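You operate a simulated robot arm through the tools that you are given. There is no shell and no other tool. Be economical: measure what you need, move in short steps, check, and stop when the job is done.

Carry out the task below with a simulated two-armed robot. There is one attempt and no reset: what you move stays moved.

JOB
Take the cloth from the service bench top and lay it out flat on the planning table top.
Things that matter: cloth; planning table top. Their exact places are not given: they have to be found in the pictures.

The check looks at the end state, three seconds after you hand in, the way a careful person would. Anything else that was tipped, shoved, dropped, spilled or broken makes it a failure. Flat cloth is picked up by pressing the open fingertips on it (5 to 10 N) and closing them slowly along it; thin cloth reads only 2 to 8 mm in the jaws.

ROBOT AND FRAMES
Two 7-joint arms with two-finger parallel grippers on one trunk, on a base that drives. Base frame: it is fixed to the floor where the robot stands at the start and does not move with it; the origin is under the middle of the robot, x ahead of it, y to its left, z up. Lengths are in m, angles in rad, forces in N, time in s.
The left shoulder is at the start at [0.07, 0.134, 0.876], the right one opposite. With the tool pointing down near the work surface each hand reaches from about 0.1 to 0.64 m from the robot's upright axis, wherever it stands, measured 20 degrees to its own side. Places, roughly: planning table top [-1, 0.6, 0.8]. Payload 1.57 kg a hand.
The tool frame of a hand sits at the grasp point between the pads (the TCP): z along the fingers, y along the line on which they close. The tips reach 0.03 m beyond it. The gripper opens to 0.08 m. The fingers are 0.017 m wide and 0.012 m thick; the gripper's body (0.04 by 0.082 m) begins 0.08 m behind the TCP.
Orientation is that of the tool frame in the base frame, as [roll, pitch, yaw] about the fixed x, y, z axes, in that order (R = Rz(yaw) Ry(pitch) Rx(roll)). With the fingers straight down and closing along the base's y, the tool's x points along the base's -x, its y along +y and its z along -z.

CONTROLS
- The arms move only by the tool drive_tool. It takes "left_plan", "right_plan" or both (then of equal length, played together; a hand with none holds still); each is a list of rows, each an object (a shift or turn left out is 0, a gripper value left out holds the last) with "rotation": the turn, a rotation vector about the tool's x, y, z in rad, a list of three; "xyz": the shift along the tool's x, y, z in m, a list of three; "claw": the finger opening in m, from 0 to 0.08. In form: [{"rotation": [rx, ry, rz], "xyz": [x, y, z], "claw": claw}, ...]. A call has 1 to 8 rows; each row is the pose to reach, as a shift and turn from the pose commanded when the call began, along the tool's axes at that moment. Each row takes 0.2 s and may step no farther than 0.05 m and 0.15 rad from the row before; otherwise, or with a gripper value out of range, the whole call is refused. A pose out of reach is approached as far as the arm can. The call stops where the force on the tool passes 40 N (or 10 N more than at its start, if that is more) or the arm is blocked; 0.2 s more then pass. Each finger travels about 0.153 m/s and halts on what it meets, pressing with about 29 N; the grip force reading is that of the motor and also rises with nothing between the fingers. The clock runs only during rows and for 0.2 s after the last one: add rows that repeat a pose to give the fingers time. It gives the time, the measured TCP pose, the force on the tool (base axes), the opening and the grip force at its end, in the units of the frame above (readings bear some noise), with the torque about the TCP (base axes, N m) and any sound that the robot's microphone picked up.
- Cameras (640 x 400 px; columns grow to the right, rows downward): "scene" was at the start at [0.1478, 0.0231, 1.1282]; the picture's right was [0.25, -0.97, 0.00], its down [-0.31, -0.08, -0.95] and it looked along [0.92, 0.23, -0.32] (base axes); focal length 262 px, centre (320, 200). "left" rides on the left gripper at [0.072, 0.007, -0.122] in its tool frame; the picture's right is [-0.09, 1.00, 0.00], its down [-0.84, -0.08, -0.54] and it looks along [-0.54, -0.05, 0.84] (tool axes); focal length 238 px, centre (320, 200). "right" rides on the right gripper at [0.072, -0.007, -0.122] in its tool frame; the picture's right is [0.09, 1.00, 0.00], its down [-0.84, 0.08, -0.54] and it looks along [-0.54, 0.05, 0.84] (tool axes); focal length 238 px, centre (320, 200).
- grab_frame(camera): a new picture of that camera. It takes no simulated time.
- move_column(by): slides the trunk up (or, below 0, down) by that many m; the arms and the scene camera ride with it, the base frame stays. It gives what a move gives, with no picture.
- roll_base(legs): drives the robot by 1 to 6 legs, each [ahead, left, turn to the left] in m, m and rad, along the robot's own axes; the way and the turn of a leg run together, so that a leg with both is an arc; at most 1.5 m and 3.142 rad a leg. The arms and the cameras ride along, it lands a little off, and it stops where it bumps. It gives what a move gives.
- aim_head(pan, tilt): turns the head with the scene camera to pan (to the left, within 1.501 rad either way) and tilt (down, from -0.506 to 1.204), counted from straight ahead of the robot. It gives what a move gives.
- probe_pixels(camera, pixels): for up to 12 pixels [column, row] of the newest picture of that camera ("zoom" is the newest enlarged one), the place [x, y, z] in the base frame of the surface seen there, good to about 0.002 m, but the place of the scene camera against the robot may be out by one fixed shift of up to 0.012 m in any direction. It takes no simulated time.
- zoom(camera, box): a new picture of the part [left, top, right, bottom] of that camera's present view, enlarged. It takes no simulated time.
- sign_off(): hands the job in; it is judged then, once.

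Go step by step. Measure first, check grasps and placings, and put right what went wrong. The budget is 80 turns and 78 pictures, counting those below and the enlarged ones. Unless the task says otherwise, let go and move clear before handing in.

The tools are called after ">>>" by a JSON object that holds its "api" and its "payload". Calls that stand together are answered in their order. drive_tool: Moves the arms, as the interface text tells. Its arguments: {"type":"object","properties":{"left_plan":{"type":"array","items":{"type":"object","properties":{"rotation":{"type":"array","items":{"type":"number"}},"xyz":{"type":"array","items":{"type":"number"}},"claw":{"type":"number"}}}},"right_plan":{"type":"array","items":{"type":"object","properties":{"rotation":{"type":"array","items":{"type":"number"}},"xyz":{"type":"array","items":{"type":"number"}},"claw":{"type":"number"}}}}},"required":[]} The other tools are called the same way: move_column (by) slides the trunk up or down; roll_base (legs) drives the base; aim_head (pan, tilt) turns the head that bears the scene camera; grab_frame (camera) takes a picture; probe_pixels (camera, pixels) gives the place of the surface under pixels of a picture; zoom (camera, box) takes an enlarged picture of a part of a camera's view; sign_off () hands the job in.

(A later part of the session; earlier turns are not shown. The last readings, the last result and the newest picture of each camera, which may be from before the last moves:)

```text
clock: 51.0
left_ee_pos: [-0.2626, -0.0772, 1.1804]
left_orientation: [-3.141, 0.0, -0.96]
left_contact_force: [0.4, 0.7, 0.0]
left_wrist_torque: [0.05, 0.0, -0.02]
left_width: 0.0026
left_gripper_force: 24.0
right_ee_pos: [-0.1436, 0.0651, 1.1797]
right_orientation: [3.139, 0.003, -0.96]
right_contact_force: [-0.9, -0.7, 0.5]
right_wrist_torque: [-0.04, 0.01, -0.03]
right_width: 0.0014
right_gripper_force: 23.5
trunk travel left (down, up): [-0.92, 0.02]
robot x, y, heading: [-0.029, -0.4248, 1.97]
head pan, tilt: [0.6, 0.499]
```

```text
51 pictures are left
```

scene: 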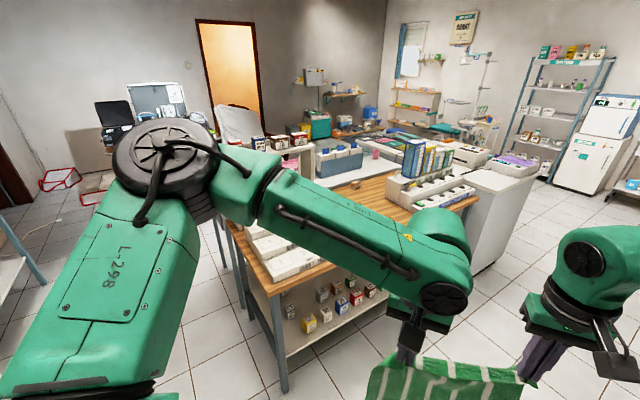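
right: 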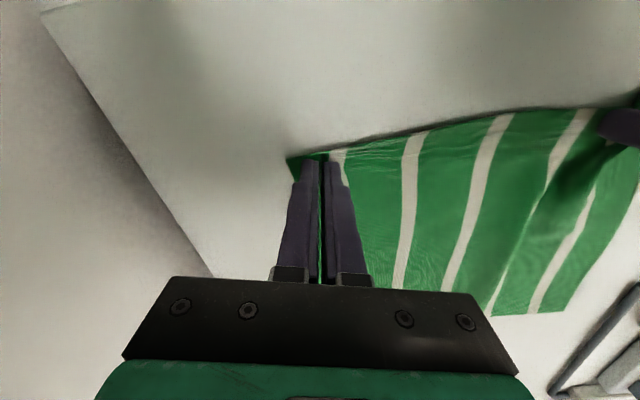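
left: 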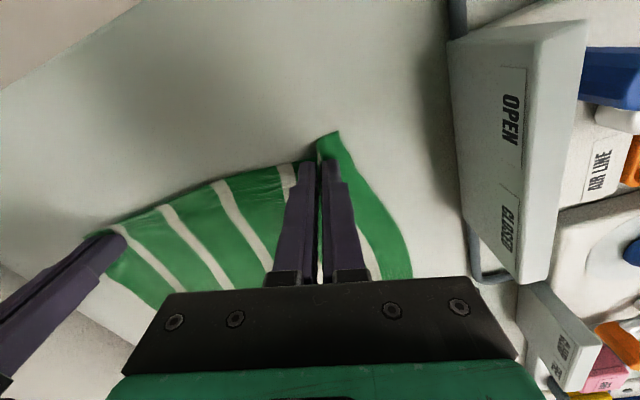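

The wooden table is the planning table: its near edge is at x≈−0.8, the boxes run to y≈0.3, the book rack starts at y≈0.8, and the gap at (−1.0,0.55) is free. I'll drive into the aisle in front of that gap and face it.

>>> {"api": "roll_base", "payload": {"legs": [[0.9, -0.13, 0], [0, 0, 1.17]]}}

>>> {"api": "aim_head", "payload": {"pan": 0.0, "tilt": 0.7}}

>>> {"api": "grab_frame", "payload": {"camera": "scene"}}

```text
clock: 58.6
left_ee_pos: [-0.6586, 0.3537, 1.1821]
left_orientation: [-3.141, 0.0, 0.22]
left_contact_force: [-1.3, 0.9, -0.6]
left_wrist_torque: [0.04, 0.01, -0.04]
left_width: 0.003
left_gripper_force: 23.9
right_ee_pos: [-0.7462, 0.5177, 1.1788]
right_orientation: [3.137, 0.005, 0.222]
right_contact_force: [-0.3, -1.3, 0.0]
right_wrist_torque: [-0.03, -0.04, -0.01]
right_width: 0.0017
right_gripper_force: 23.1
trunk travel left (down, up): [-0.92, 0.02]
robot x, y, heading: [-0.2491, 0.4393, -3.121]
head pan, tilt: [0.6, 0.499]
```

```text
clock: 59.6
left_ee_pos: [-0.6574, 0.3539, 1.182]
left_orientation: [-3.14, 0.001, 0.222]
left_contact_force: [-0.1, 1.4, 0.0]
left_wrist_torque: [0.02, 0.02, -0.06]
left_width: 0.0025
left_gripper_force: 24.0
right_ee_pos: [-0.7449, 0.5157, 1.1781]
right_orientation: [3.135, 0.004, 0.223]
right_contact_force: [0.7, -1.2, -0.7]
right_wrist_torque: [-0.02, 0.0, -0.01]
right_width: 0.0017
right_gripper_force: 23.4
trunk travel left (down, up): [-0.92, 0.02]
robot x, y, heading: [-0.2507, 0.4418, -3.126]
head pan, tilt: [0.0, 0.7]
```

```text
50 pictures are left
```

scene: 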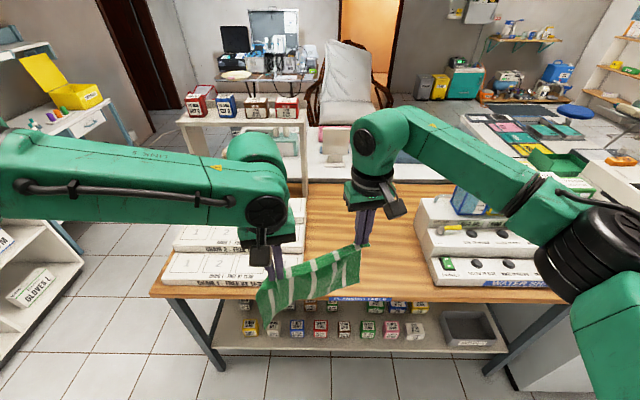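

The free part of the planning table lies between the boxes (right edge at col ~303) and the rack (left edge at col ~420). I'll measure its bounds.

>>> {"api": "probe_pixels", "payload": {"camera": "scene", "pixels": [[304, 270], [306, 203], [432, 280], [418, 222], [410, 290], [318, 190], [400, 192], [360, 180], [290, 245], [440, 255], [440, 205], [330, 165]]}}

>>> {"api": "zoom", "payload": {"camera": "scene", "box": [240, 150, 480, 300]}}

```text
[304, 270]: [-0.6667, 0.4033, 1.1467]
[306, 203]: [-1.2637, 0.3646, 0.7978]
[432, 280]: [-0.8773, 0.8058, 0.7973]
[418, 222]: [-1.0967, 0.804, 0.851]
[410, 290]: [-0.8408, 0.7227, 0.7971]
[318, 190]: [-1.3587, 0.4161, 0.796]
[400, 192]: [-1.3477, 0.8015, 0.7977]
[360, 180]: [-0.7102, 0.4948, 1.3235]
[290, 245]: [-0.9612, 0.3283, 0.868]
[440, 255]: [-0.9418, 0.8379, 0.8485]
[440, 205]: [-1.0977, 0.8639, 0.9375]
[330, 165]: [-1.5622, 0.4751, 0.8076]
```

```text
2.67 times, centred on (360, 225) of scene
```

zoom: 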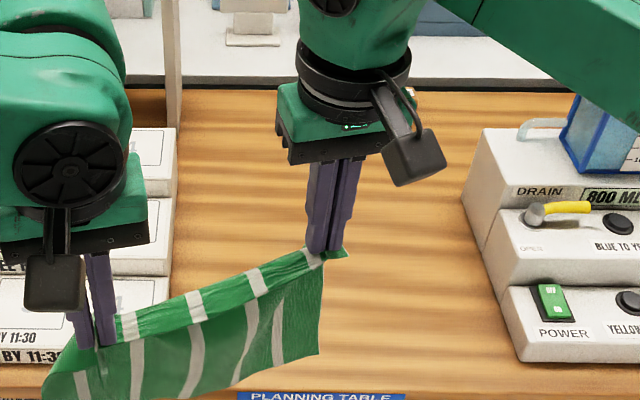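

The "PLANNING TABLE" label is confirmed, and the free area spans x −1.38 to −0.83, y 0.36 to 0.80. I'll square the hands to the robot (rotating the held edge by −0.49) while in the air.

>>> {"api": "drive_tool", "payload": {"left_plan": [{"xyz": [-0.0113, 0.0005, 0], "rotation": [0, 0, 0.122]}, {"xyz": [-0.0227, 0.001, 0], "rotation": [0, 0, 0.244]}, {"xyz": [-0.034, 0.0016, 0], "rotation": [0, 0, 0.366]}, {"xyz": [-0.0454, 0.0021, 0], "rotation": [0, 0, 0.488]}, {"xyz": [-0.0454, 0.0021, 0], "rotation": [0, 0, 0.488]}], "right_plan": [{"xyz": [0.0113, -0.0006, 0], "rotation": [0, 0, 0.122]}, {"xyz": [0.0227, -0.0012, 0], "rotation": [0, 0, 0.244]}, {"xyz": [0.034, -0.0018, 0], "rotation": [0, 0, 0.366]}, {"xyz": [0.0453, -0.0024, 0], "rotation": [0, 0, 0.488]}, {"xyz": [0.0453, -0.0024, 0], "rotation": [0, 0, 0.488]}]}}

>>> {"api": "roll_base", "payload": {"legs": [[0, -0.145, 0]]}}

>>> {"api": "grab_frame", "payload": {"camera": "scene"}}

```text
clock: 60.8
left_ee_pos: [-0.7032, 0.34, 1.1816]
left_orientation: [-3.141, -0.001, -0.271]
left_contact_force: [0.0, 6.5, -0.5]
left_wrist_torque: [0.19, 0.01, 0.03]
left_width: 0.0025
left_gripper_force: 24.3
right_ee_pos: [-0.7003, 0.5296, 1.1801]
right_orientation: [3.136, 0.001, -0.266]
right_contact_force: [-0.2, -6.1, -1.0]
right_wrist_torque: [-0.17, 0.01, -0.03]
right_width: 0.0017
right_gripper_force: 24.1
trunk travel left (down, up): [-0.92, 0.02]
robot x, y, heading: [-0.2496, 0.4417, -3.129]
head pan, tilt: [0.0, 0.7]
```

```text
clock: 62.2
left_ee_pos: [-0.7027, 0.4794, 1.1822]
left_orientation: [-3.14, 0.001, -0.266]
left_contact_force: [0.0, 6.3, 0.4]
left_wrist_torque: [0.23, 0.03, 0.01]
left_width: 0.0022
left_gripper_force: 24.2
right_ee_pos: [-0.7024, 0.668, 1.1805]
right_orientation: [3.139, 0.003, -0.263]
right_contact_force: [-0.5, -6.6, -0.1]
right_wrist_torque: [-0.19, -0.02, -0.03]
right_width: 0.0014
right_gripper_force: 23.5
trunk travel left (down, up): [-0.92, 0.02]
robot x, y, heading: [-0.2548, 0.5805, -3.127]
head pan, tilt: [0.0, 0.7]
```

```text
48 pictures are left
```

scene: 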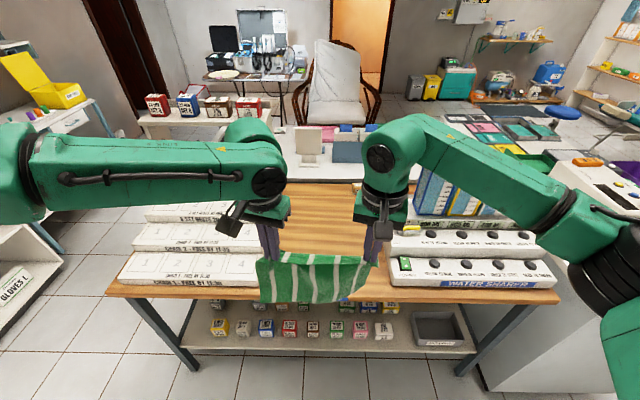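

The cloth hangs square over the aisle with 6 N of tension between the hands. I'll ease that slightly, drive 0.28 m toward the table, then extend the arms.

>>> {"api": "drive_tool", "payload": {"left_plan": [{"xyz": [0, -0.0015, 0]}, {"xyz": [0, -0.0015, 0]}], "right_plan": [{"xyz": [0, 0.0015, 0]}, {"xyz": [0, 0.0015, 0]}]}}

>>> {"api": "roll_base", "payload": {"legs": [[0.28, 0, -0.012]]}}

>>> {"api": "grab_frame", "payload": {"camera": "scene"}}

```text
clock: 62.8
left_ee_pos: [-0.7029, 0.4813, 1.1824]
left_orientation: [-3.139, 0.0, -0.267]
left_contact_force: [-0.4, 2.1, 0.2]
left_wrist_torque: [0.1, -0.02, 0.07]
left_width: 0.0025
left_gripper_force: 23.9
right_ee_pos: [-0.7036, 0.6683, 1.1793]
right_orientation: [3.138, 0.002, -0.263]
right_contact_force: [0.3, -2.8, -0.5]
right_wrist_torque: [-0.1, 0.01, -0.03]
right_width: 0.0017
right_gripper_force: 23.2
trunk travel left (down, up): [-0.92, 0.02]
robot x, y, heading: [-0.2531, 0.5781, -3.126]
head pan, tilt: [0.0, 0.7]
```

```text
clock: 64.7
left_ee_pos: [-0.9742, 0.4828, 1.1833]
left_orientation: [-3.141, 0.002, -0.274]
left_contact_force: [0.0, 2.6, 0.4]
left_wrist_torque: [0.06, 0.0, 0.02]
left_width: 0.0025
left_gripper_force: 23.8
right_ee_pos: [-0.9726, 0.669, 1.1815]
right_orientation: [3.135, 0.005, -0.271]
right_contact_force: [-0.3, -2.0, 0.6]
right_wrist_torque: [-0.09, 0.0, 0.03]
right_width: 0.0015
right_gripper_force: 23.6
trunk travel left (down, up): [-0.92, 0.02]
robot x, y, heading: [-0.5266, 0.5764, -3.13]
head pan, tilt: [0.0, 0.7]
```

```text
47 pictures are left
```

scene: 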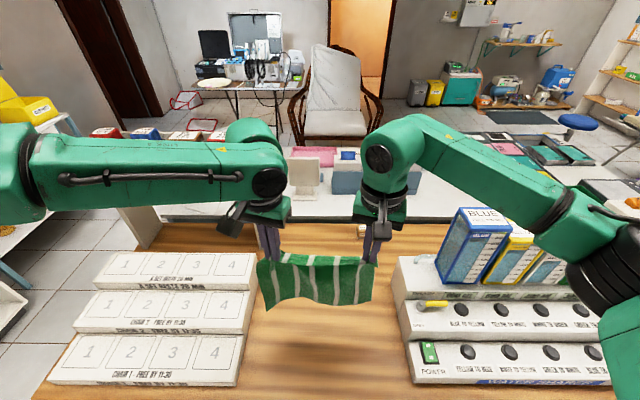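

The hem hangs above the free gap. I'll extend both arms 0.11 m further over the table.

>>> {"api": "drive_tool", "payload": {"left_plan": [{"xyz": [-0.027, 0.0075, 0]}, {"xyz": [-0.053, 0.0148, 0]}, {"xyz": [-0.08, 0.0223, 0]}, {"xyz": [-0.106, 0.0296, 0]}, {"xyz": [-0.106, 0.0296, 0]}], "right_plan": [{"xyz": [-0.027, 0.0075, 0]}, {"xyz": [-0.053, 0.0148, 0]}, {"xyz": [-0.08, 0.0223, 0]}, {"xyz": [-0.106, 0.0296, 0]}, {"xyz": [-0.106, 0.0296, 0]}]}}

>>> {"api": "move_column", "payload": {"by": -0.1}}

>>> {"api": "grab_frame", "payload": {"camera": "scene"}}

```text
clock: 65.9
left_ee_pos: [-1.0308, 0.4474, 1.1891]
left_orientation: [3.141, -0.001, -0.273]
left_contact_force: [-0.4, -0.7, -0.3]
left_wrist_torque: [0.0, 0.05, 0.03]
left_width: 0.0025
left_gripper_force: 24.5
left hand out of reach, approached as far as the arm can: row 1, 2, 3, 4, 5
right_ee_pos: [-1.0849, 0.6706, 1.1813]
right_orientation: [3.139, 0.003, -0.27]
right_contact_force: [0.3, -0.3, 0.3]
right_wrist_torque: [0.01, 0.02, 0.02]
right_width: 0.0001
right_gripper_force: 21.8
trunk travel left (down, up): [-0.92, 0.02]
robot x, y, heading: [-0.5252, 0.5784, -3.133]
head pan, tilt: [0.0, 0.7]
```

```text
clock: 67.2
left_ee_pos: [-1.0295, 0.4491, 1.0883]
left_orientation: [3.141, 0.002, -0.274]
left_contact_force: [0.1, -0.5, 0.1]
left_wrist_torque: [0.0, 0.02, 0.03]
left_width: 0.0027
left_gripper_force: 24.3
right_ee_pos: [-1.084, 0.6703, 1.0801]
right_orientation: [3.136, 0.001, -0.271]
right_contact_force: [-0.2, -0.7, -0.3]
right_wrist_torque: [0.0, -0.02, -0.01]
right_width: 0.0004
right_gripper_force: 21.1
trunk travel left (down, up): [-0.82, 0.12]
robot x, y, heading: [-0.5241, 0.575, -3.131]
head pan, tilt: [0.0, 0.7]
```

```text
46 pictures are left
```

scene: 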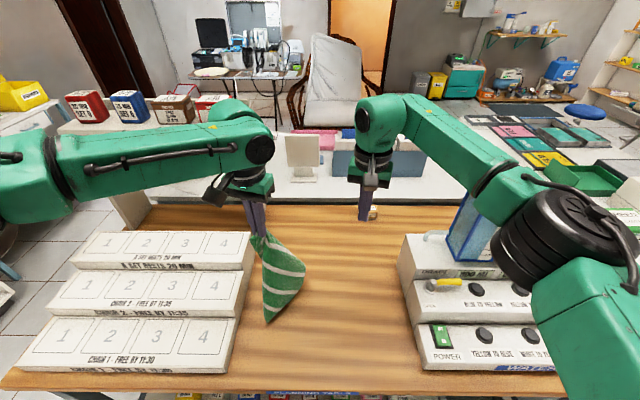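

The left arm hit its limit, drifted aside, and the right jaw lost the cloth (width ≈0). The left hand still holds its corner. I'll tuck the right hand away and examine how the cloth hangs.

>>> {"api": "drive_tool", "payload": {"right_plan": [{"xyz": [0.02, 0, -0.03], "claw": 0.0}, {"xyz": [0.06, 0, -0.06]}, {"xyz": [0.1, 0, -0.09]}, {"xyz": [0.14, 0, -0.12]}, {"xyz": [0.18, 0, -0.14]}, {"xyz": [0.21, 0, -0.15]}, {"xyz": [0.21, 0, -0.15]}]}}

>>> {"api": "zoom", "payload": {"camera": "scene", "box": [180, 180, 420, 330]}}

>>> {"api": "probe_pixels", "payload": {"camera": "zoom", "pixels": [[235, 370], [330, 240], [230, 200], [300, 180], [240, 300], [210, 130]]}}

>>> {"api": "grab_frame", "payload": {"camera": "left"}}

```text
clock: 68.8
left_ee_pos: [-1.0309, 0.4484, 1.088]
left_orientation: [-3.14, 0.0, -0.274]
left_contact_force: [-0.1, -0.3, 0.2]
left_wrist_torque: [0.02, -0.01, 0.03]
left_width: 0.0026
left_gripper_force: 23.9
right_ee_pos: [-0.883, 0.612, 1.2296]
right_orientation: [3.137, 0.002, -0.271]
right_contact_force: [-0.4, -0.1, 0.0]
right_wrist_torque: [-0.02, 0.0, 0.0]
right_width: 0.0
right_gripper_force: 20.8
trunk travel left (down, up): [-0.82, 0.12]
robot x, y, heading: [-0.5264, 0.5796, -3.13]
head pan, tilt: [0.0, 0.7]
```

```text
2.67 times, centred on (300, 255) of scene
```

zoom: 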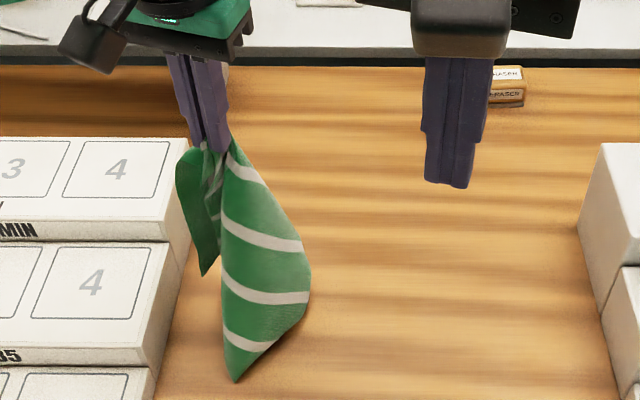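

```text
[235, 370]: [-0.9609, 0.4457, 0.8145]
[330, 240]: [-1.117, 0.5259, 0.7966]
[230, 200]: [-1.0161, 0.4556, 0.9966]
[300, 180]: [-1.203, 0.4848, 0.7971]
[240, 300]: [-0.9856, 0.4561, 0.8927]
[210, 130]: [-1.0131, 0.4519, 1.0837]
```

```text
44 pictures are left
```

left: 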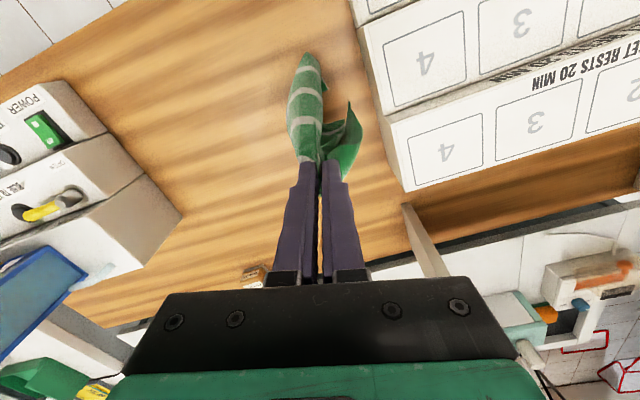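

The cloth's lower tip reaches z≈0.81 with the rest possibly folded behind it. I'll raise it 0.12 to see the free-hanging shape.

>>> {"api": "move_column", "payload": {"by": 0.12}}

>>> {"api": "zoom", "payload": {"camera": "scene", "box": [160, 160, 400, 310]}}

>>> {"api": "grab_frame", "payload": {"camera": "right"}}

```text
clock: 70.3
left_ee_pos: [-1.0306, 0.4477, 1.208]
left_orientation: [-3.141, 0.002, -0.275]
left_contact_force: [-0.1, -0.4, 0.5]
left_wrist_torque: [0.02, 0.02, 0.0]
left_width: 0.0023
left_gripper_force: 23.9
right_ee_pos: [-0.8809, 0.612, 1.3505]
right_orientation: [3.137, 0.001, -0.271]
right_contact_force: [-0.2, 0.7, 0.7]
right_wrist_torque: [0.02, 0.03, 0.02]
right_width: 0.0
right_gripper_force: 21.4
trunk travel left (down, up): [-0.94, 0.0]
robot x, y, heading: [-0.5238, 0.5764, -3.134]
head pan, tilt: [0.0, 0.7]
```

```text
2.67 times, centred on (280, 235) of scene
```

zoom: 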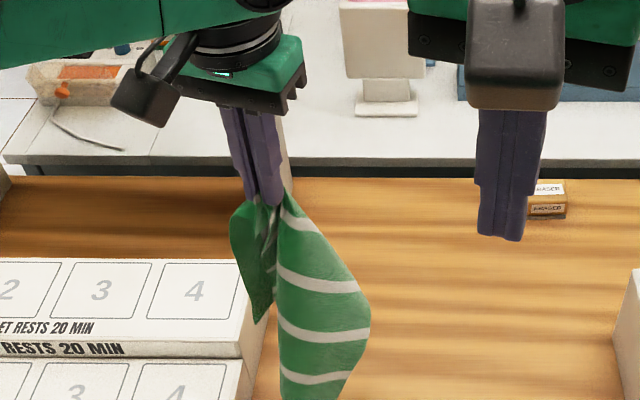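

```text
42 pictures are left
```

right: 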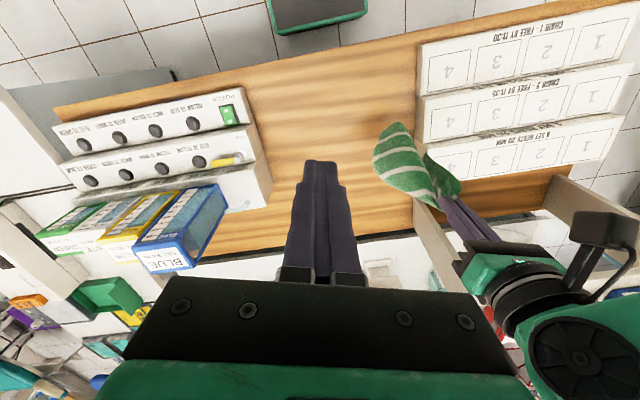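

The lobe's lower part is cut off; I'll look at the whole hang.

>>> {"api": "zoom", "payload": {"camera": "scene", "box": [180, 200, 420, 350]}}

>>> {"api": "zoom", "payload": {"camera": "right", "box": [340, 100, 500, 200]}}

```text
2.67 times, centred on (300, 275) of scene
```

zoom: 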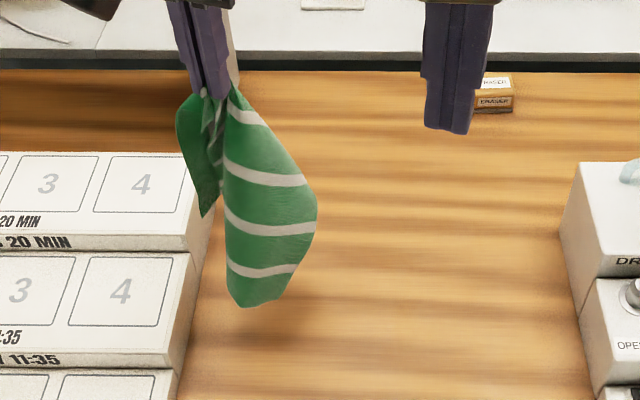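

```text
4.00 times, centred on (420, 150) of right
```

zoom: 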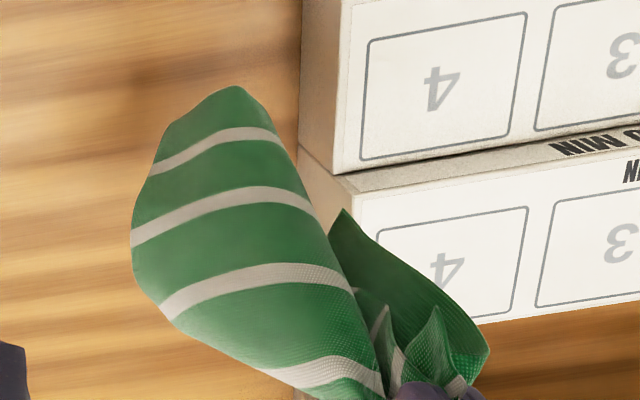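

The cloth hangs as a cone leaning toward the robot. I'll recentre it over the gap, then lay it with its tip near the table's front edge while moving the hand away, so both ends lie on the table for a regrasp.

>>> {"api": "roll_base", "payload": {"legs": [[0.03, -0.07, 0]]}}

>>> {"api": "drive_tool", "payload": {"left_plan": [{"xyz": [0.035, -0.01, 0]}, {"xyz": [0.07, -0.02, 0]}, {"xyz": [0.106, -0.03, 0]}, {"xyz": [0.106, -0.03, 0]}]}}

>>> {"api": "move_column", "payload": {"by": -0.12}}

>>> {"api": "grab_frame", "payload": {"camera": "scene"}}

```text
clock: 71.4
left_ee_pos: [-1.0564, 0.5094, 1.2099]
left_orientation: [-3.136, 0.006, -0.271]
left_contact_force: [-0.5, -1.1, -0.1]
left_wrist_torque: [0.12, 0.0, 0.05]
left_width: 0.0025
left_gripper_force: 23.5
right_ee_pos: [-0.9079, 0.6726, 1.3514]
right_orientation: [-3.139, 0.009, -0.267]
right_contact_force: [0.2, 0.0, 0.0]
right_wrist_torque: [0.08, 0.04, 0.01]
right_width: 0.0002
right_gripper_force: 21.8
trunk travel left (down, up): [-0.94, 0.0]
robot x, y, heading: [-0.5537, 0.65, -3.133]
head pan, tilt: [0.0, 0.7]
```

```text
clock: 72.4
left_ee_pos: [-0.9504, 0.5202, 1.2082]
left_orientation: [3.141, -0.001, -0.269]
left_contact_force: [0.5, 0.3, -0.7]
left_wrist_torque: [-0.06, 0.0, 0.0]
left_width: 0.0025
left_gripper_force: 24.1
right_ee_pos: [-0.9156, 0.6853, 1.349]
right_orientation: [3.135, 0.0, -0.267]
right_contact_force: [-0.4, 0.2, -0.2]
right_wrist_torque: [-0.03, 0.0, 0.04]
right_width: 0.0
right_gripper_force: 21.4
trunk travel left (down, up): [-0.94, 0.0]
robot x, y, heading: [-0.5554, 0.6527, -3.127]
head pan, tilt: [0.0, 0.7]
```

```text
clock: 73.9
left_ee_pos: [-0.9476, 0.5176, 1.0891]
left_orientation: [3.141, 0.002, -0.27]
left_contact_force: [-0.7, 0.1, 0.1]
left_wrist_torque: [-0.01, 0.01, 0.05]
left_width: 0.0026
left_gripper_force: 23.9
right_ee_pos: [-0.9124, 0.6818, 1.2296]
right_orientation: [3.136, 0.005, -0.268]
right_contact_force: [0.2, 0.0, 0.0]
right_wrist_torque: [0.02, 0.01, 0.0]
right_width: 0.0
right_gripper_force: 21.2
trunk travel left (down, up): [-0.82, 0.12]
robot x, y, heading: [-0.5565, 0.6498, -3.132]
head pan, tilt: [0.0, 0.7]
```

```text
39 pictures are left
```

scene: 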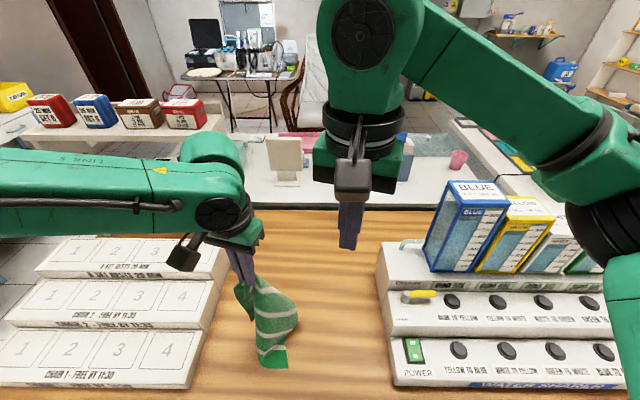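

The tip just touches the table near (272,365). I'll lower the hand while moving it away from me.

>>> {"api": "drive_tool", "payload": {"left_plan": [{"xyz": [-0.0169, 0.0047, 0.029]}, {"xyz": [-0.0337, 0.0095, 0.058]}, {"xyz": [-0.0506, 0.0142, 0.087]}, {"xyz": [-0.0674, 0.019, 0.116]}, {"xyz": [-0.0843, 0.0237, 0.145]}, {"xyz": [-0.1011, 0.0284, 0.174]}, {"xyz": [-0.118, 0.0332, 0.203]}, {"xyz": [-0.1348, 0.0379, 0.232]}]}}

>>> {"api": "grab_frame", "payload": {"camera": "scene"}}

>>> {"api": "grab_frame", "payload": {"camera": "left"}}

```text
clock: 75.7
left_ee_pos: [-1.0235, 0.4664, 0.9268]
left_orientation: [-3.139, 0.001, -0.269]
left_contact_force: [0.1, -0.4, -1.1]
left_wrist_torque: [0.01, -0.03, 0.03]
left_width: 0.0025
left_gripper_force: 23.8
left hand out of reach, approached as far as the arm can: row 5, 6, 7, 8
right_ee_pos: [-0.9128, 0.6812, 1.2308]
right_orientation: [3.136, 0.003, -0.267]
right_contact_force: [0.1, 0.7, 0.3]
right_wrist_torque: [-0.01, 0.0, -0.01]
right_width: 0.0
right_gripper_force: 21.1
trunk travel left (down, up): [-0.82, 0.12]
robot x, y, heading: [-0.5562, 0.6455, -3.128]
head pan, tilt: [0.0, 0.7]
```

```text
38 pictures are left
```

scene: 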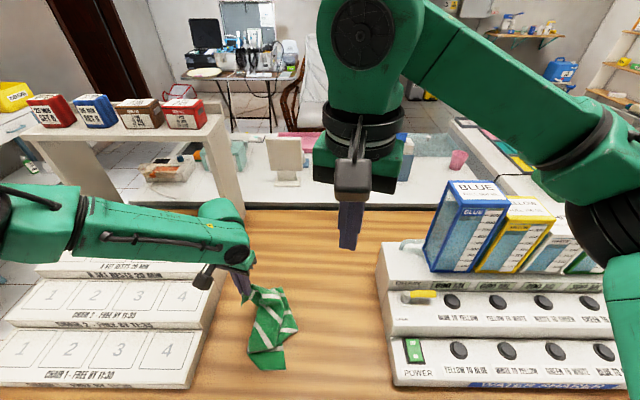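

```text
37 pictures are left
```

left: 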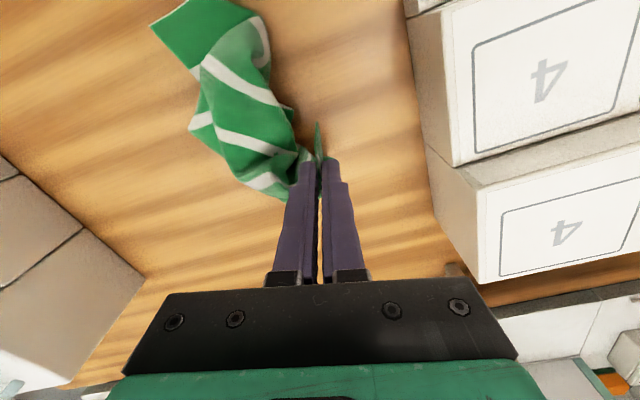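

The tip end lies on the table with the hem around (165,30)–(260,60) in the left view, and the hand is at its reach limit. I'll finish lowering with the trunk and look again.

>>> {"api": "move_column", "payload": {"by": -0.075}}

>>> {"api": "zoom", "payload": {"camera": "scene", "box": [160, 230, 400, 380]}}

>>> {"api": "grab_frame", "payload": {"camera": "right"}}

```text
clock: 76.8
left_ee_pos: [-1.0227, 0.4672, 0.8516]
left_orientation: [-3.14, 0.002, -0.268]
left_contact_force: [0.6, -1.1, 0.7]
left_wrist_torque: [0.01, 0.02, 0.01]
left_width: 0.0024
left_gripper_force: 24.3
right_ee_pos: [-0.9127, 0.6829, 1.1565]
right_orientation: [3.135, 0.003, -0.267]
right_contact_force: [0.8, -0.2, 0.1]
right_wrist_torque: [0.0, 0.0, 0.01]
right_width: 0.0002
right_gripper_force: 21.0
trunk travel left (down, up): [-0.745, 0.195]
robot x, y, heading: [-0.5542, 0.6583, -3.126]
head pan, tilt: [0.0, 0.7]
```

```text
2.67 times, centred on (280, 305) of scene
```

zoom: 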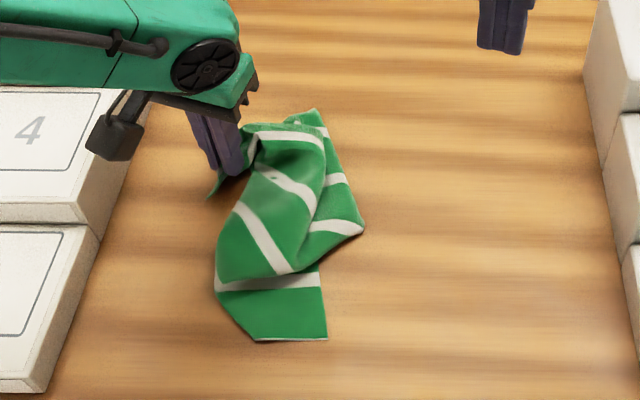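

```text
35 pictures are left
```

right: 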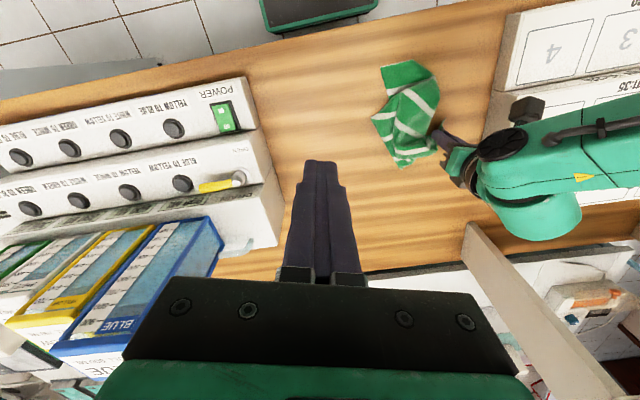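

I'll zoom into the right camera's near-top view of the cloth to find its corners.

>>> {"api": "zoom", "payload": {"camera": "right", "box": [350, 45, 478, 125]}}

>>> {"api": "probe_pixels", "payload": {"camera": "right", "pixels": [[384, 67], [416, 62], [437, 85], [373, 118], [399, 165], [432, 148], [397, 95], [410, 120]]}}

```text
5.00 times, centred on (414, 85) of right
```

zoom: 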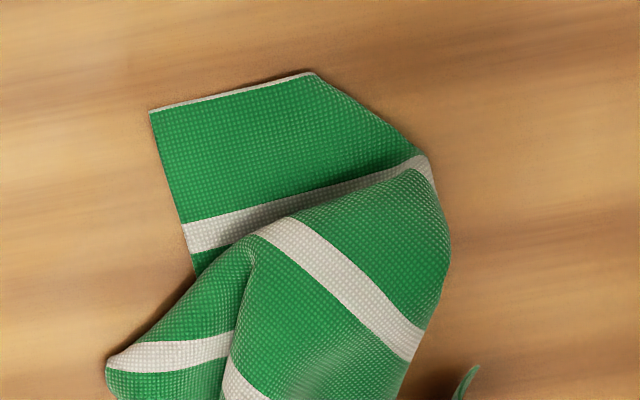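

```text
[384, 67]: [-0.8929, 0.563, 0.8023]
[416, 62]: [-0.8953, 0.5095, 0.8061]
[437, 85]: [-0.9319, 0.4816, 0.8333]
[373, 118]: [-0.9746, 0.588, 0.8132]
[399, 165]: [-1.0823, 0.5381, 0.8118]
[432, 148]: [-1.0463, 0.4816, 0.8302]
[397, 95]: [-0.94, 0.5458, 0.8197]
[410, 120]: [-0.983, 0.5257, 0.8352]
```

A free corner C lies flat at (−0.893,0.563), but the left grip is too close to it for both hands to work side by side. I'll set the left grip down, open gently against the table to spread the pinch, and lift clear.

>>> {"api": "drive_tool", "payload": {"left_plan": [{"xyz": [0, 0, 0.017]}, {"xyz": [0, 0, 0.018], "claw": 0.01}, {"xyz": [0, 0, 0.018], "claw": 0.02}, {"xyz": [0, 0, 0.018], "claw": 0.03}, {"xyz": [0, 0, 0.018], "claw": 0.045}, {"xyz": [0, 0, 0.018], "claw": 0.045}, {"xyz": [0, 0, -0.01], "claw": 0.045}, {"xyz": [0, 0, -0.05], "claw": 0.045}]}}

>>> {"api": "move_column", "payload": {"by": 0.15}}

>>> {"api": "zoom", "payload": {"camera": "scene", "box": [160, 220, 400, 370]}}

>>> {"api": "zoom", "payload": {"camera": "left", "box": [80, 0, 400, 200]}}

```text
clock: 78.6
left_ee_pos: [-1.0209, 0.4682, 0.8999]
left_orientation: [-3.14, 0.004, -0.269]
left_contact_force: [0.2, 0.2, 0.0]
left_wrist_torque: [0.01, 0.01, 0.0]
left_width: 0.0448
left_gripper_force: 0.1
left hand out of reach, approached as far as the arm can: row 1, 2, 3, 4, 5, 6
right_ee_pos: [-0.9112, 0.6816, 1.1566]
right_orientation: [3.136, 0.002, -0.267]
right_contact_force: [-0.4, -0.6, -0.2]
right_wrist_torque: [0.01, 0.03, -0.03]
right_width: 0.0002
right_gripper_force: 21.5
trunk travel left (down, up): [-0.745, 0.195]
robot x, y, heading: [-0.5524, 0.6517, -3.131]
head pan, tilt: [0.0, 0.7]
```

```text
clock: 80.3
left_ee_pos: [-1.022, 0.4691, 1.0485]
left_orientation: [-3.14, 0.001, -0.269]
left_contact_force: [0.0, 0.1, 0.1]
left_wrist_torque: [-0.02, -0.01, 0.0]
left_width: 0.0452
left_gripper_force: 0.1
right_ee_pos: [-0.913, 0.6824, 1.3055]
right_orientation: [3.136, 0.001, -0.267]
right_contact_force: [-0.6, 0.3, -0.6]
right_wrist_torque: [0.01, -0.02, -0.02]
right_width: 0.0
right_gripper_force: 21.4
trunk travel left (down, up): [-0.895, 0.045]
robot x, y, heading: [-0.5522, 0.6475, -3.13]
head pan, tilt: [0.0, 0.7]
```

```text
2.67 times, centred on (280, 295) of scene
```

zoom: 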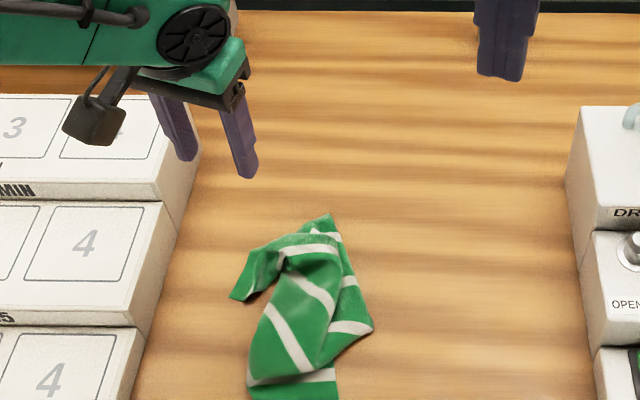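

```text
2.00 times, centred on (240, 100) of left
```

zoom: 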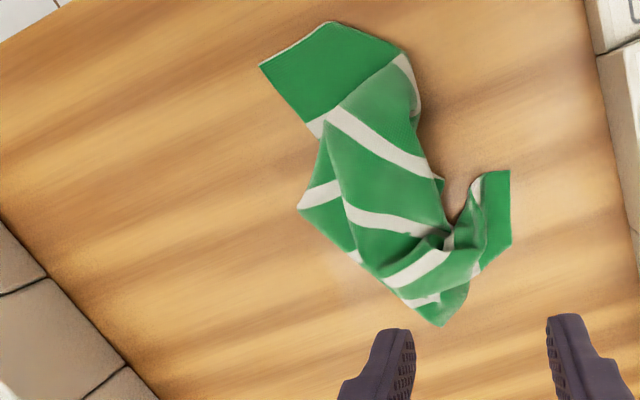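

In the left-camera zoom, corner C is at (262,66) and another corner L1, the left-hem band, is at (510,170). I'll measure these and other outline points.

>>> {"api": "probe_pixels", "payload": {"camera": "zoom", "pixels": [[264, 66], [330, 24], [402, 52], [506, 174], [506, 242], [484, 178], [440, 322], [302, 207], [360, 262], [310, 128], [400, 240], [440, 182]]}}

```text
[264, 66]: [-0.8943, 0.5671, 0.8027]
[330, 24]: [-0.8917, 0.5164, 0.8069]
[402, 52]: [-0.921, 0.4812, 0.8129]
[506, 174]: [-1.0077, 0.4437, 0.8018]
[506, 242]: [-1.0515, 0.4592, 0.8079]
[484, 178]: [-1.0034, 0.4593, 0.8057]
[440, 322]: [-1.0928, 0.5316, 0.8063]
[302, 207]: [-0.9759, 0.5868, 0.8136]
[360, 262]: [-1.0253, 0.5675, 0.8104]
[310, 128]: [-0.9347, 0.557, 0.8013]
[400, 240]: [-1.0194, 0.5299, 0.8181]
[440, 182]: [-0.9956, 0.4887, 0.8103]
```

C and L1 are too close for both hands at once, so I'll take C with the right hand first. I'll shift the base left, bring the right hand above C aligned with its hem, and raise the left hand clear of the boxes.

>>> {"api": "roll_base", "payload": {"legs": [[0, 0.185, 0]]}}

>>> {"api": "move_column", "payload": {"by": -0.12}}

>>> {"api": "drive_tool", "payload": {"left_plan": [{"xyz": [0.02, 0, -0.03]}, {"xyz": [0.05, 0, -0.06]}, {"xyz": [0.08, 0, -0.09]}, {"xyz": [0.1, 0, -0.1]}, {"xyz": [0.12, 0, -0.1]}, {"xyz": [0.12, 0, -0.1]}], "right_plan": [{"xyz": [0, -0.025, 0.04], "rotation": [0, 0, -0.09], "claw": 0.03}, {"xyz": [-0.005, -0.05, 0.08], "rotation": [0, 0, -0.18]}, {"xyz": [-0.01, -0.05, 0.12], "rotation": [0, 0, -0.267]}, {"xyz": [-0.01, -0.05, 0.16], "rotation": [0, 0, -0.267]}, {"xyz": [-0.01, -0.05, 0.2], "rotation": [0, 0, -0.267]}, {"xyz": [-0.01, -0.05, 0.24], "rotation": [0, 0, -0.267]}]}}

>>> {"api": "grab_frame", "payload": {"camera": "right"}}

```text
clock: 81.9
left_ee_pos: [-1.0185, 0.2834, 1.0507]
left_orientation: [3.14, 0.002, -0.263]
left_contact_force: [0.3, 1.1, 0.1]
left_wrist_torque: [-0.04, -0.02, 0.0]
left_width: 0.0452
left_gripper_force: 0.1
right_ee_pos: [-0.9109, 0.4989, 1.3051]
right_orientation: [3.132, 0.002, -0.262]
right_contact_force: [0.8, -1.2, 0.5]
right_wrist_torque: [-0.01, -0.01, 0.01]
right_width: 0.0
right_gripper_force: 21.6
trunk travel left (down, up): [-0.895, 0.045]
robot x, y, heading: [-0.5487, 0.4635, -3.122]
head pan, tilt: [0.0, 0.7]
```

```text
clock: 83.4
left_ee_pos: [-1.0184, 0.28, 0.9309]
left_orientation: [-3.14, 0.003, -0.266]
left_contact_force: [0.3, -0.5, -0.1]
left_wrist_torque: [-0.01, 0.01, -0.01]
left_width: 0.0448
left_gripper_force: 0.0
right_ee_pos: [-0.9103, 0.4935, 1.1858]
right_orientation: [3.138, 0.004, -0.261]
right_contact_force: [0.7, 0.2, -0.5]
right_wrist_torque: [0.02, -0.01, -0.01]
right_width: 0.0
right_gripper_force: 22.0
trunk travel left (down, up): [-0.775, 0.165]
robot x, y, heading: [-0.5534, 0.4646, -3.122]
head pan, tilt: [0.0, 0.7]
```

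```text
clock: 84.8
left_ee_pos: [-0.9027, 0.2489, 1.029]
left_orientation: [-3.14, 0.002, -0.265]
left_contact_force: [-0.1, -0.7, 0.7]
left_wrist_torque: [0.0, -0.03, -0.01]
left_width: 0.045
left_gripper_force: 0.0
right_ee_pos: [-0.9094, 0.5432, 0.9435]
right_orientation: [3.137, 0.002, 0.006]
right_contact_force: [-0.2, 0.7, -1.0]
right_wrist_torque: [-0.03, 0.01, 0.0]
right_width: 0.0299
right_gripper_force: 0.0
trunk travel left (down, up): [-0.775, 0.165]
robot x, y, heading: [-0.552, 0.4634, -3.123]
head pan, tilt: [0.0, 0.7]
```

```text
31 pictures are left
```

right: 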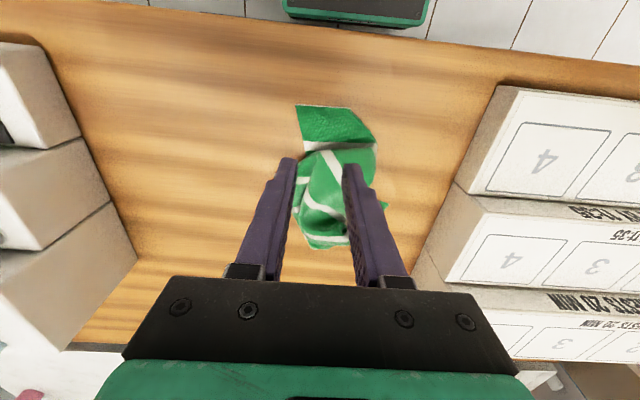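

The right hand is over corner C. I'll lower until the tips touch, about 0.110.

>>> {"api": "drive_tool", "payload": {"right_plan": [{"xyz": [0, 0.003, 0.045]}, {"xyz": [0, 0.003, 0.085]}, {"xyz": [0, 0.003, 0.105]}, {"xyz": [0, 0.003, 0.111]}, {"xyz": [0, 0.003, 0.111]}]}}

```text
clock: 86.0
left_ee_pos: [-0.9028, 0.2488, 1.0289]
left_orientation: [-3.14, 0.001, -0.265]
left_contact_force: [0.7, -0.3, -0.5]
left_wrist_torque: [-0.01, 0.01, 0.01]
left_width: 0.0449
left_gripper_force: 0.1
right_ee_pos: [-0.9083, 0.5395, 0.8313]
right_orientation: [3.139, 0.003, 0.004]
right_contact_force: [-0.5, -0.5, 0.1]
right_wrist_torque: [0.01, 0.01, 0.02]
right_width: 0.0301
right_gripper_force: 0.1
trunk travel left (down, up): [-0.775, 0.165]
robot x, y, heading: [-0.5515, 0.4624, -3.127]
head pan, tilt: [0.0, 0.7]
```

No contact yet; I'll go down 3 mm more.

>>> {"api": "drive_tool", "payload": {"right_plan": [{"xyz": [0, 0, 0.0015]}, {"xyz": [0, 0, 0.003]}, {"xyz": [0, 0, 0.003]}]}}

```text
clock: 86.8
left_ee_pos: [-0.9023, 0.2471, 1.0297]
left_orientation: [-3.14, 0.003, -0.266]
left_contact_force: [-0.6, 0.9, -0.7]
left_wrist_torque: [0.01, 0.02, -0.02]
left_width: 0.0452
left_gripper_force: 0.0
right_ee_pos: [-0.9075, 0.5393, 0.8324]
right_orientation: [3.136, 0.007, 0.005]
right_contact_force: [-1.4, -2.2, 15.7]
right_wrist_torque: [0.14, -0.03, -0.03]
right_width: 0.0299
right_gripper_force: 0.1
trunk travel left (down, up): [-0.775, 0.165]
robot x, y, heading: [-0.5556, 0.4632, -3.125]
head pan, tilt: [0.0, 0.7]
```

Contact is now 15.7 N; I'll back off 1 mm, close slowly, and lift a little.

>>> {"api": "drive_tool", "payload": {"right_plan": [{"xyz": [0, 0, -0.001], "claw": 0.03}, {"xyz": [0, 0, -0.001], "claw": 0.024}, {"xyz": [0, 0, -0.001], "claw": 0.018}, {"xyz": [0, 0, -0.001], "claw": 0.012}, {"xyz": [0, 0, -0.001], "claw": 0.006}, {"xyz": [0, 0, -0.001], "claw": 0.0}, {"xyz": [0, 0, -0.001], "claw": 0.0}, {"xyz": [0, 0, -0.001], "claw": 0.0}]}}

>>> {"api": "drive_tool", "payload": {"right_plan": [{"xyz": [0.005, -0.005, -0.01]}, {"xyz": [0.01, -0.015, -0.02]}, {"xyz": [0.015, -0.025, -0.025]}, {"xyz": [0.015, -0.025, -0.025]}]}}

>>> {"api": "zoom", "payload": {"camera": "scene", "box": [220, 200, 460, 350]}}

```text
clock: 88.6
left_ee_pos: [-0.9033, 0.2496, 1.0292]
left_orientation: [-3.14, 0.004, -0.266]
left_contact_force: [0.6, 0.1, 0.3]
left_wrist_torque: [0.02, -0.03, 0.05]
left_width: 0.045
left_gripper_force: 0.0
right_ee_pos: [-0.907, 0.5401, 0.8307]
right_orientation: [3.139, 0.005, 0.006]
right_contact_force: [0.9, -0.3, 5.4]
right_wrist_torque: [0.06, -0.05, 0.02]
right_width: 0.0021
right_gripper_force: 23.7
trunk travel left (down, up): [-0.775, 0.165]
robot x, y, heading: [-0.5516, 0.4669, -3.13]
head pan, tilt: [0.0, 0.7]
```

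```text
clock: 89.6
left_ee_pos: [-0.9033, 0.2481, 1.03]
left_orientation: [-3.14, 0.003, -0.264]
left_contact_force: [-0.4, 0.0, 0.2]
left_wrist_torque: [0.0, 0.03, 0.0]
left_width: 0.045
left_gripper_force: 0.0
right_ee_pos: [-0.8938, 0.5667, 0.8569]
right_orientation: [3.139, 0.005, 0.005]
right_contact_force: [0.0, -0.7, 0.0]
right_wrist_torque: [-0.03, -0.01, 0.0]
right_width: 0.002
right_gripper_force: 23.8
trunk travel left (down, up): [-0.775, 0.165]
robot x, y, heading: [-0.5551, 0.4639, -3.123]
head pan, tilt: [0.0, 0.7]
```

```text
2.67 times, centred on (340, 275) of scene
```

zoom: 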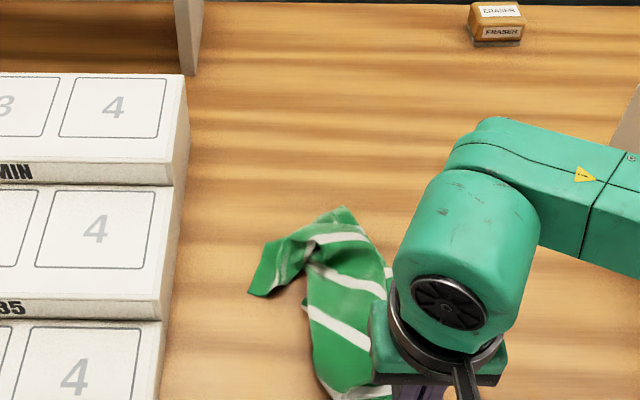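

Corner C is gripped (2.0 mm). I'll drag it low and to the right to draw out the folds, then look.

>>> {"api": "drive_tool", "payload": {"right_plan": [{"xyz": [0.005, -0.02, 0]}, {"xyz": [0.01, -0.04, 0]}, {"xyz": [0.015, -0.06, 0]}, {"xyz": [0.02, -0.08, 0]}, {"xyz": [0.02, -0.1, 0]}, {"xyz": [0.02, -0.11, 0]}, {"xyz": [0.02, -0.11, 0]}]}}

>>> {"api": "grab_frame", "payload": {"camera": "scene"}}

>>> {"api": "grab_frame", "payload": {"camera": "left"}}

```text
clock: 91.2
left_ee_pos: [-0.9036, 0.2488, 1.0293]
left_orientation: [-3.138, 0.0, -0.264]
left_contact_force: [-0.1, -0.5, 0.7]
left_wrist_torque: [-0.02, 0.0, 0.0]
left_width: 0.0448
left_gripper_force: 0.1
right_ee_pos: [-0.8729, 0.677, 0.8561]
right_orientation: [3.139, 0.003, 0.004]
right_contact_force: [0.1, 0.2, -0.5]
right_wrist_torque: [-0.01, 0.02, -0.02]
right_width: 0.0024
right_gripper_force: 23.5
trunk travel left (down, up): [-0.775, 0.165]
robot x, y, heading: [-0.5502, 0.4626, -3.127]
head pan, tilt: [0.0, 0.7]
```

```text
29 pictures are left
```

scene: 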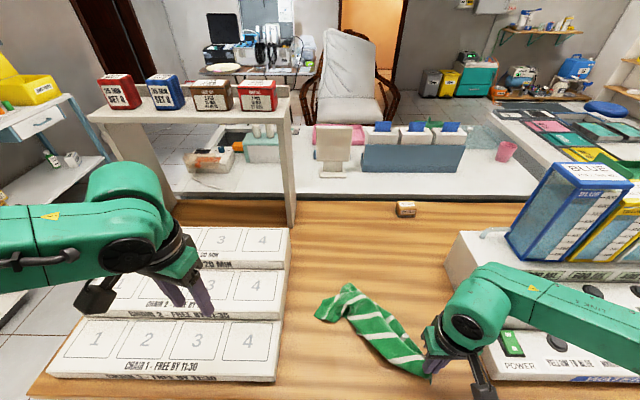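

```text
28 pictures are left
```

left: 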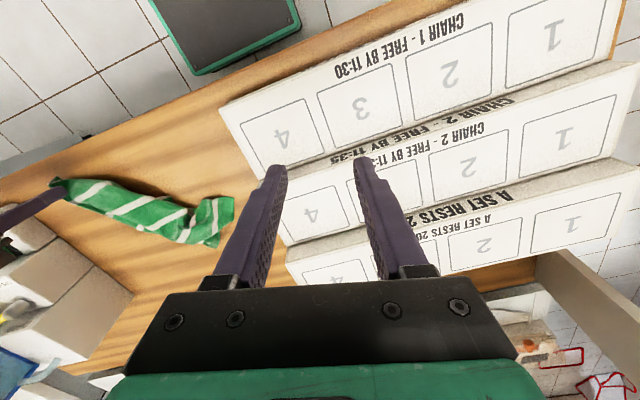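

The cloth is now drawn out into a long strip from the right jaw to about (320,310) in the scene view. I'll zoom in on its far end and measure.

>>> {"api": "zoom", "payload": {"camera": "left", "box": [50, 160, 258, 290]}}

>>> {"api": "probe_pixels", "payload": {"camera": "left", "pixels": [[231, 199], [220, 245], [180, 242], [207, 201], [190, 240], [130, 228], [150, 200], [180, 210]]}}

>>> {"api": "zoom", "payload": {"camera": "scene", "box": [290, 265, 450, 385]}}

```text
3.08 times, centred on (154, 225) of left
```

zoom: 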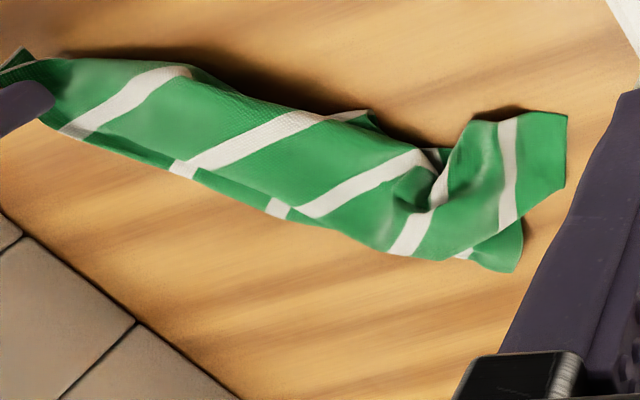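

```text
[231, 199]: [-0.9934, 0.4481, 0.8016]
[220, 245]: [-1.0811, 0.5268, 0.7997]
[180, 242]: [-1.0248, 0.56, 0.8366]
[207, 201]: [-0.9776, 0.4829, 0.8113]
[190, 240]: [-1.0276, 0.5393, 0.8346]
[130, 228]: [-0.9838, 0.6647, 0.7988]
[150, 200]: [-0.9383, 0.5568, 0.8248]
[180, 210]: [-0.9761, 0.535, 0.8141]
```

```text
3.33 times, centred on (370, 325) of scene
```

zoom: 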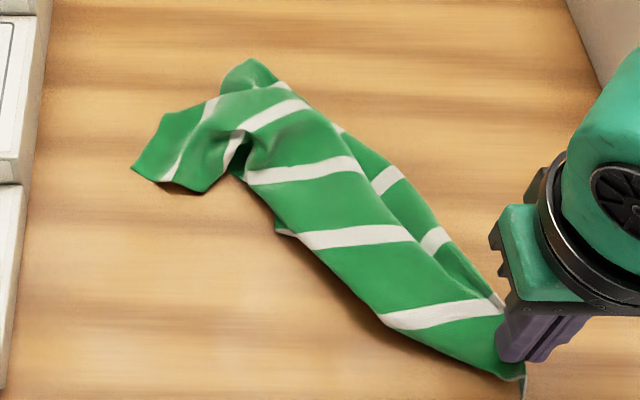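

C and the far corner P (−1.081,0.527) are joined by the long edge that peeks out on the far side, and C must end up further from me. I'll carry C over to about (−1.085,0.71), which should bring the tucked corner out toward me.

>>> {"api": "drive_tool", "payload": {"right_plan": [{"xyz": [0, -0.01, -0.035]}, {"xyz": [-0.03, -0.02, -0.06]}, {"xyz": [-0.065, -0.03, -0.08]}, {"xyz": [-0.1, -0.035, -0.08]}, {"xyz": [-0.135, -0.035, -0.08]}, {"xyz": [-0.17, -0.035, -0.06]}, {"xyz": [-0.2, -0.035, -0.03]}, {"xyz": [-0.212, -0.035, 0.005]}]}}

>>> {"api": "grab_frame", "payload": {"camera": "scene"}}

>>> {"api": "zoom", "payload": {"camera": "left", "box": [20, 140, 276, 300]}}

```text
clock: 93.0
left_ee_pos: [-0.903, 0.2477, 1.0277]
left_orientation: [-3.141, 0.001, -0.264]
left_contact_force: [-0.6, 0.1, -0.8]
left_wrist_torque: [-0.01, 0.0, 0.02]
left_width: 0.0451
left_gripper_force: 0.0
right_ee_pos: [-1.0871, 0.709, 0.8524]
right_orientation: [3.136, 0.003, 0.008]
right_contact_force: [-0.8, 0.5, 0.0]
right_wrist_torque: [0.01, 0.0, 0.01]
right_width: 0.002
right_gripper_force: 24.1
trunk travel left (down, up): [-0.775, 0.165]
robot x, y, heading: [-0.5483, 0.4655, -3.121]
head pan, tilt: [0.0, 0.7]
```

```text
25 pictures are left
```

scene: 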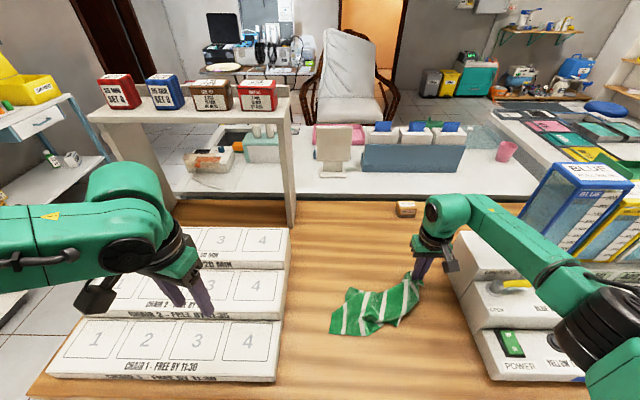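

```text
2.50 times, centred on (148, 220) of left
```

zoom: 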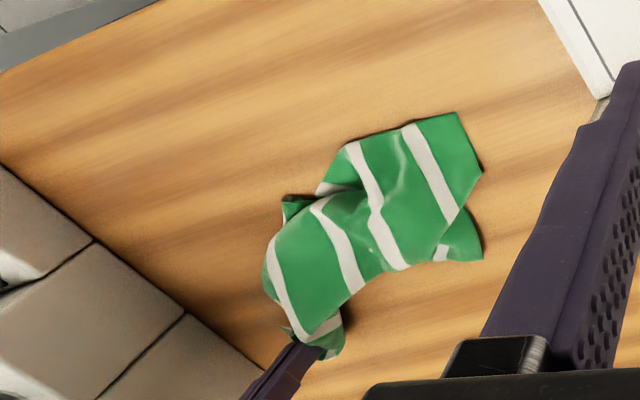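

Much flatter now: L1 sits at zoom (455,113), P at (480,258), and a tucked piece shows near (290,205). I'll measure these.

>>> {"api": "probe_pixels", "payload": {"camera": "zoom", "pixels": [[453, 117], [480, 172], [478, 256], [440, 255], [405, 130], [345, 150], [318, 190], [287, 205], [270, 265], [320, 350], [400, 200]]}}

>>> {"api": "zoom", "payload": {"camera": "scene", "box": [310, 250, 470, 350]}}

```text
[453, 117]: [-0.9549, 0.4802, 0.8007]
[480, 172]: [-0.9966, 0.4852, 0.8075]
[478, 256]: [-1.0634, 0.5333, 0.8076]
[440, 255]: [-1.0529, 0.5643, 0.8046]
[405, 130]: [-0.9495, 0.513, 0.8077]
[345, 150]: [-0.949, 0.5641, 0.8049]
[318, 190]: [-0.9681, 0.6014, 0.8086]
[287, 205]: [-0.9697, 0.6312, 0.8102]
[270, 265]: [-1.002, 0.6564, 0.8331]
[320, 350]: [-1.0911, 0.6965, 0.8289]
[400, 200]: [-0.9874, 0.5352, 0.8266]
```

```text
4.00 times, centred on (390, 300) of scene
```

zoom: 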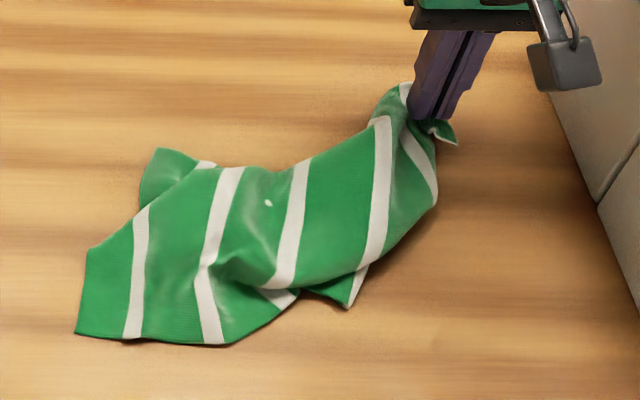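

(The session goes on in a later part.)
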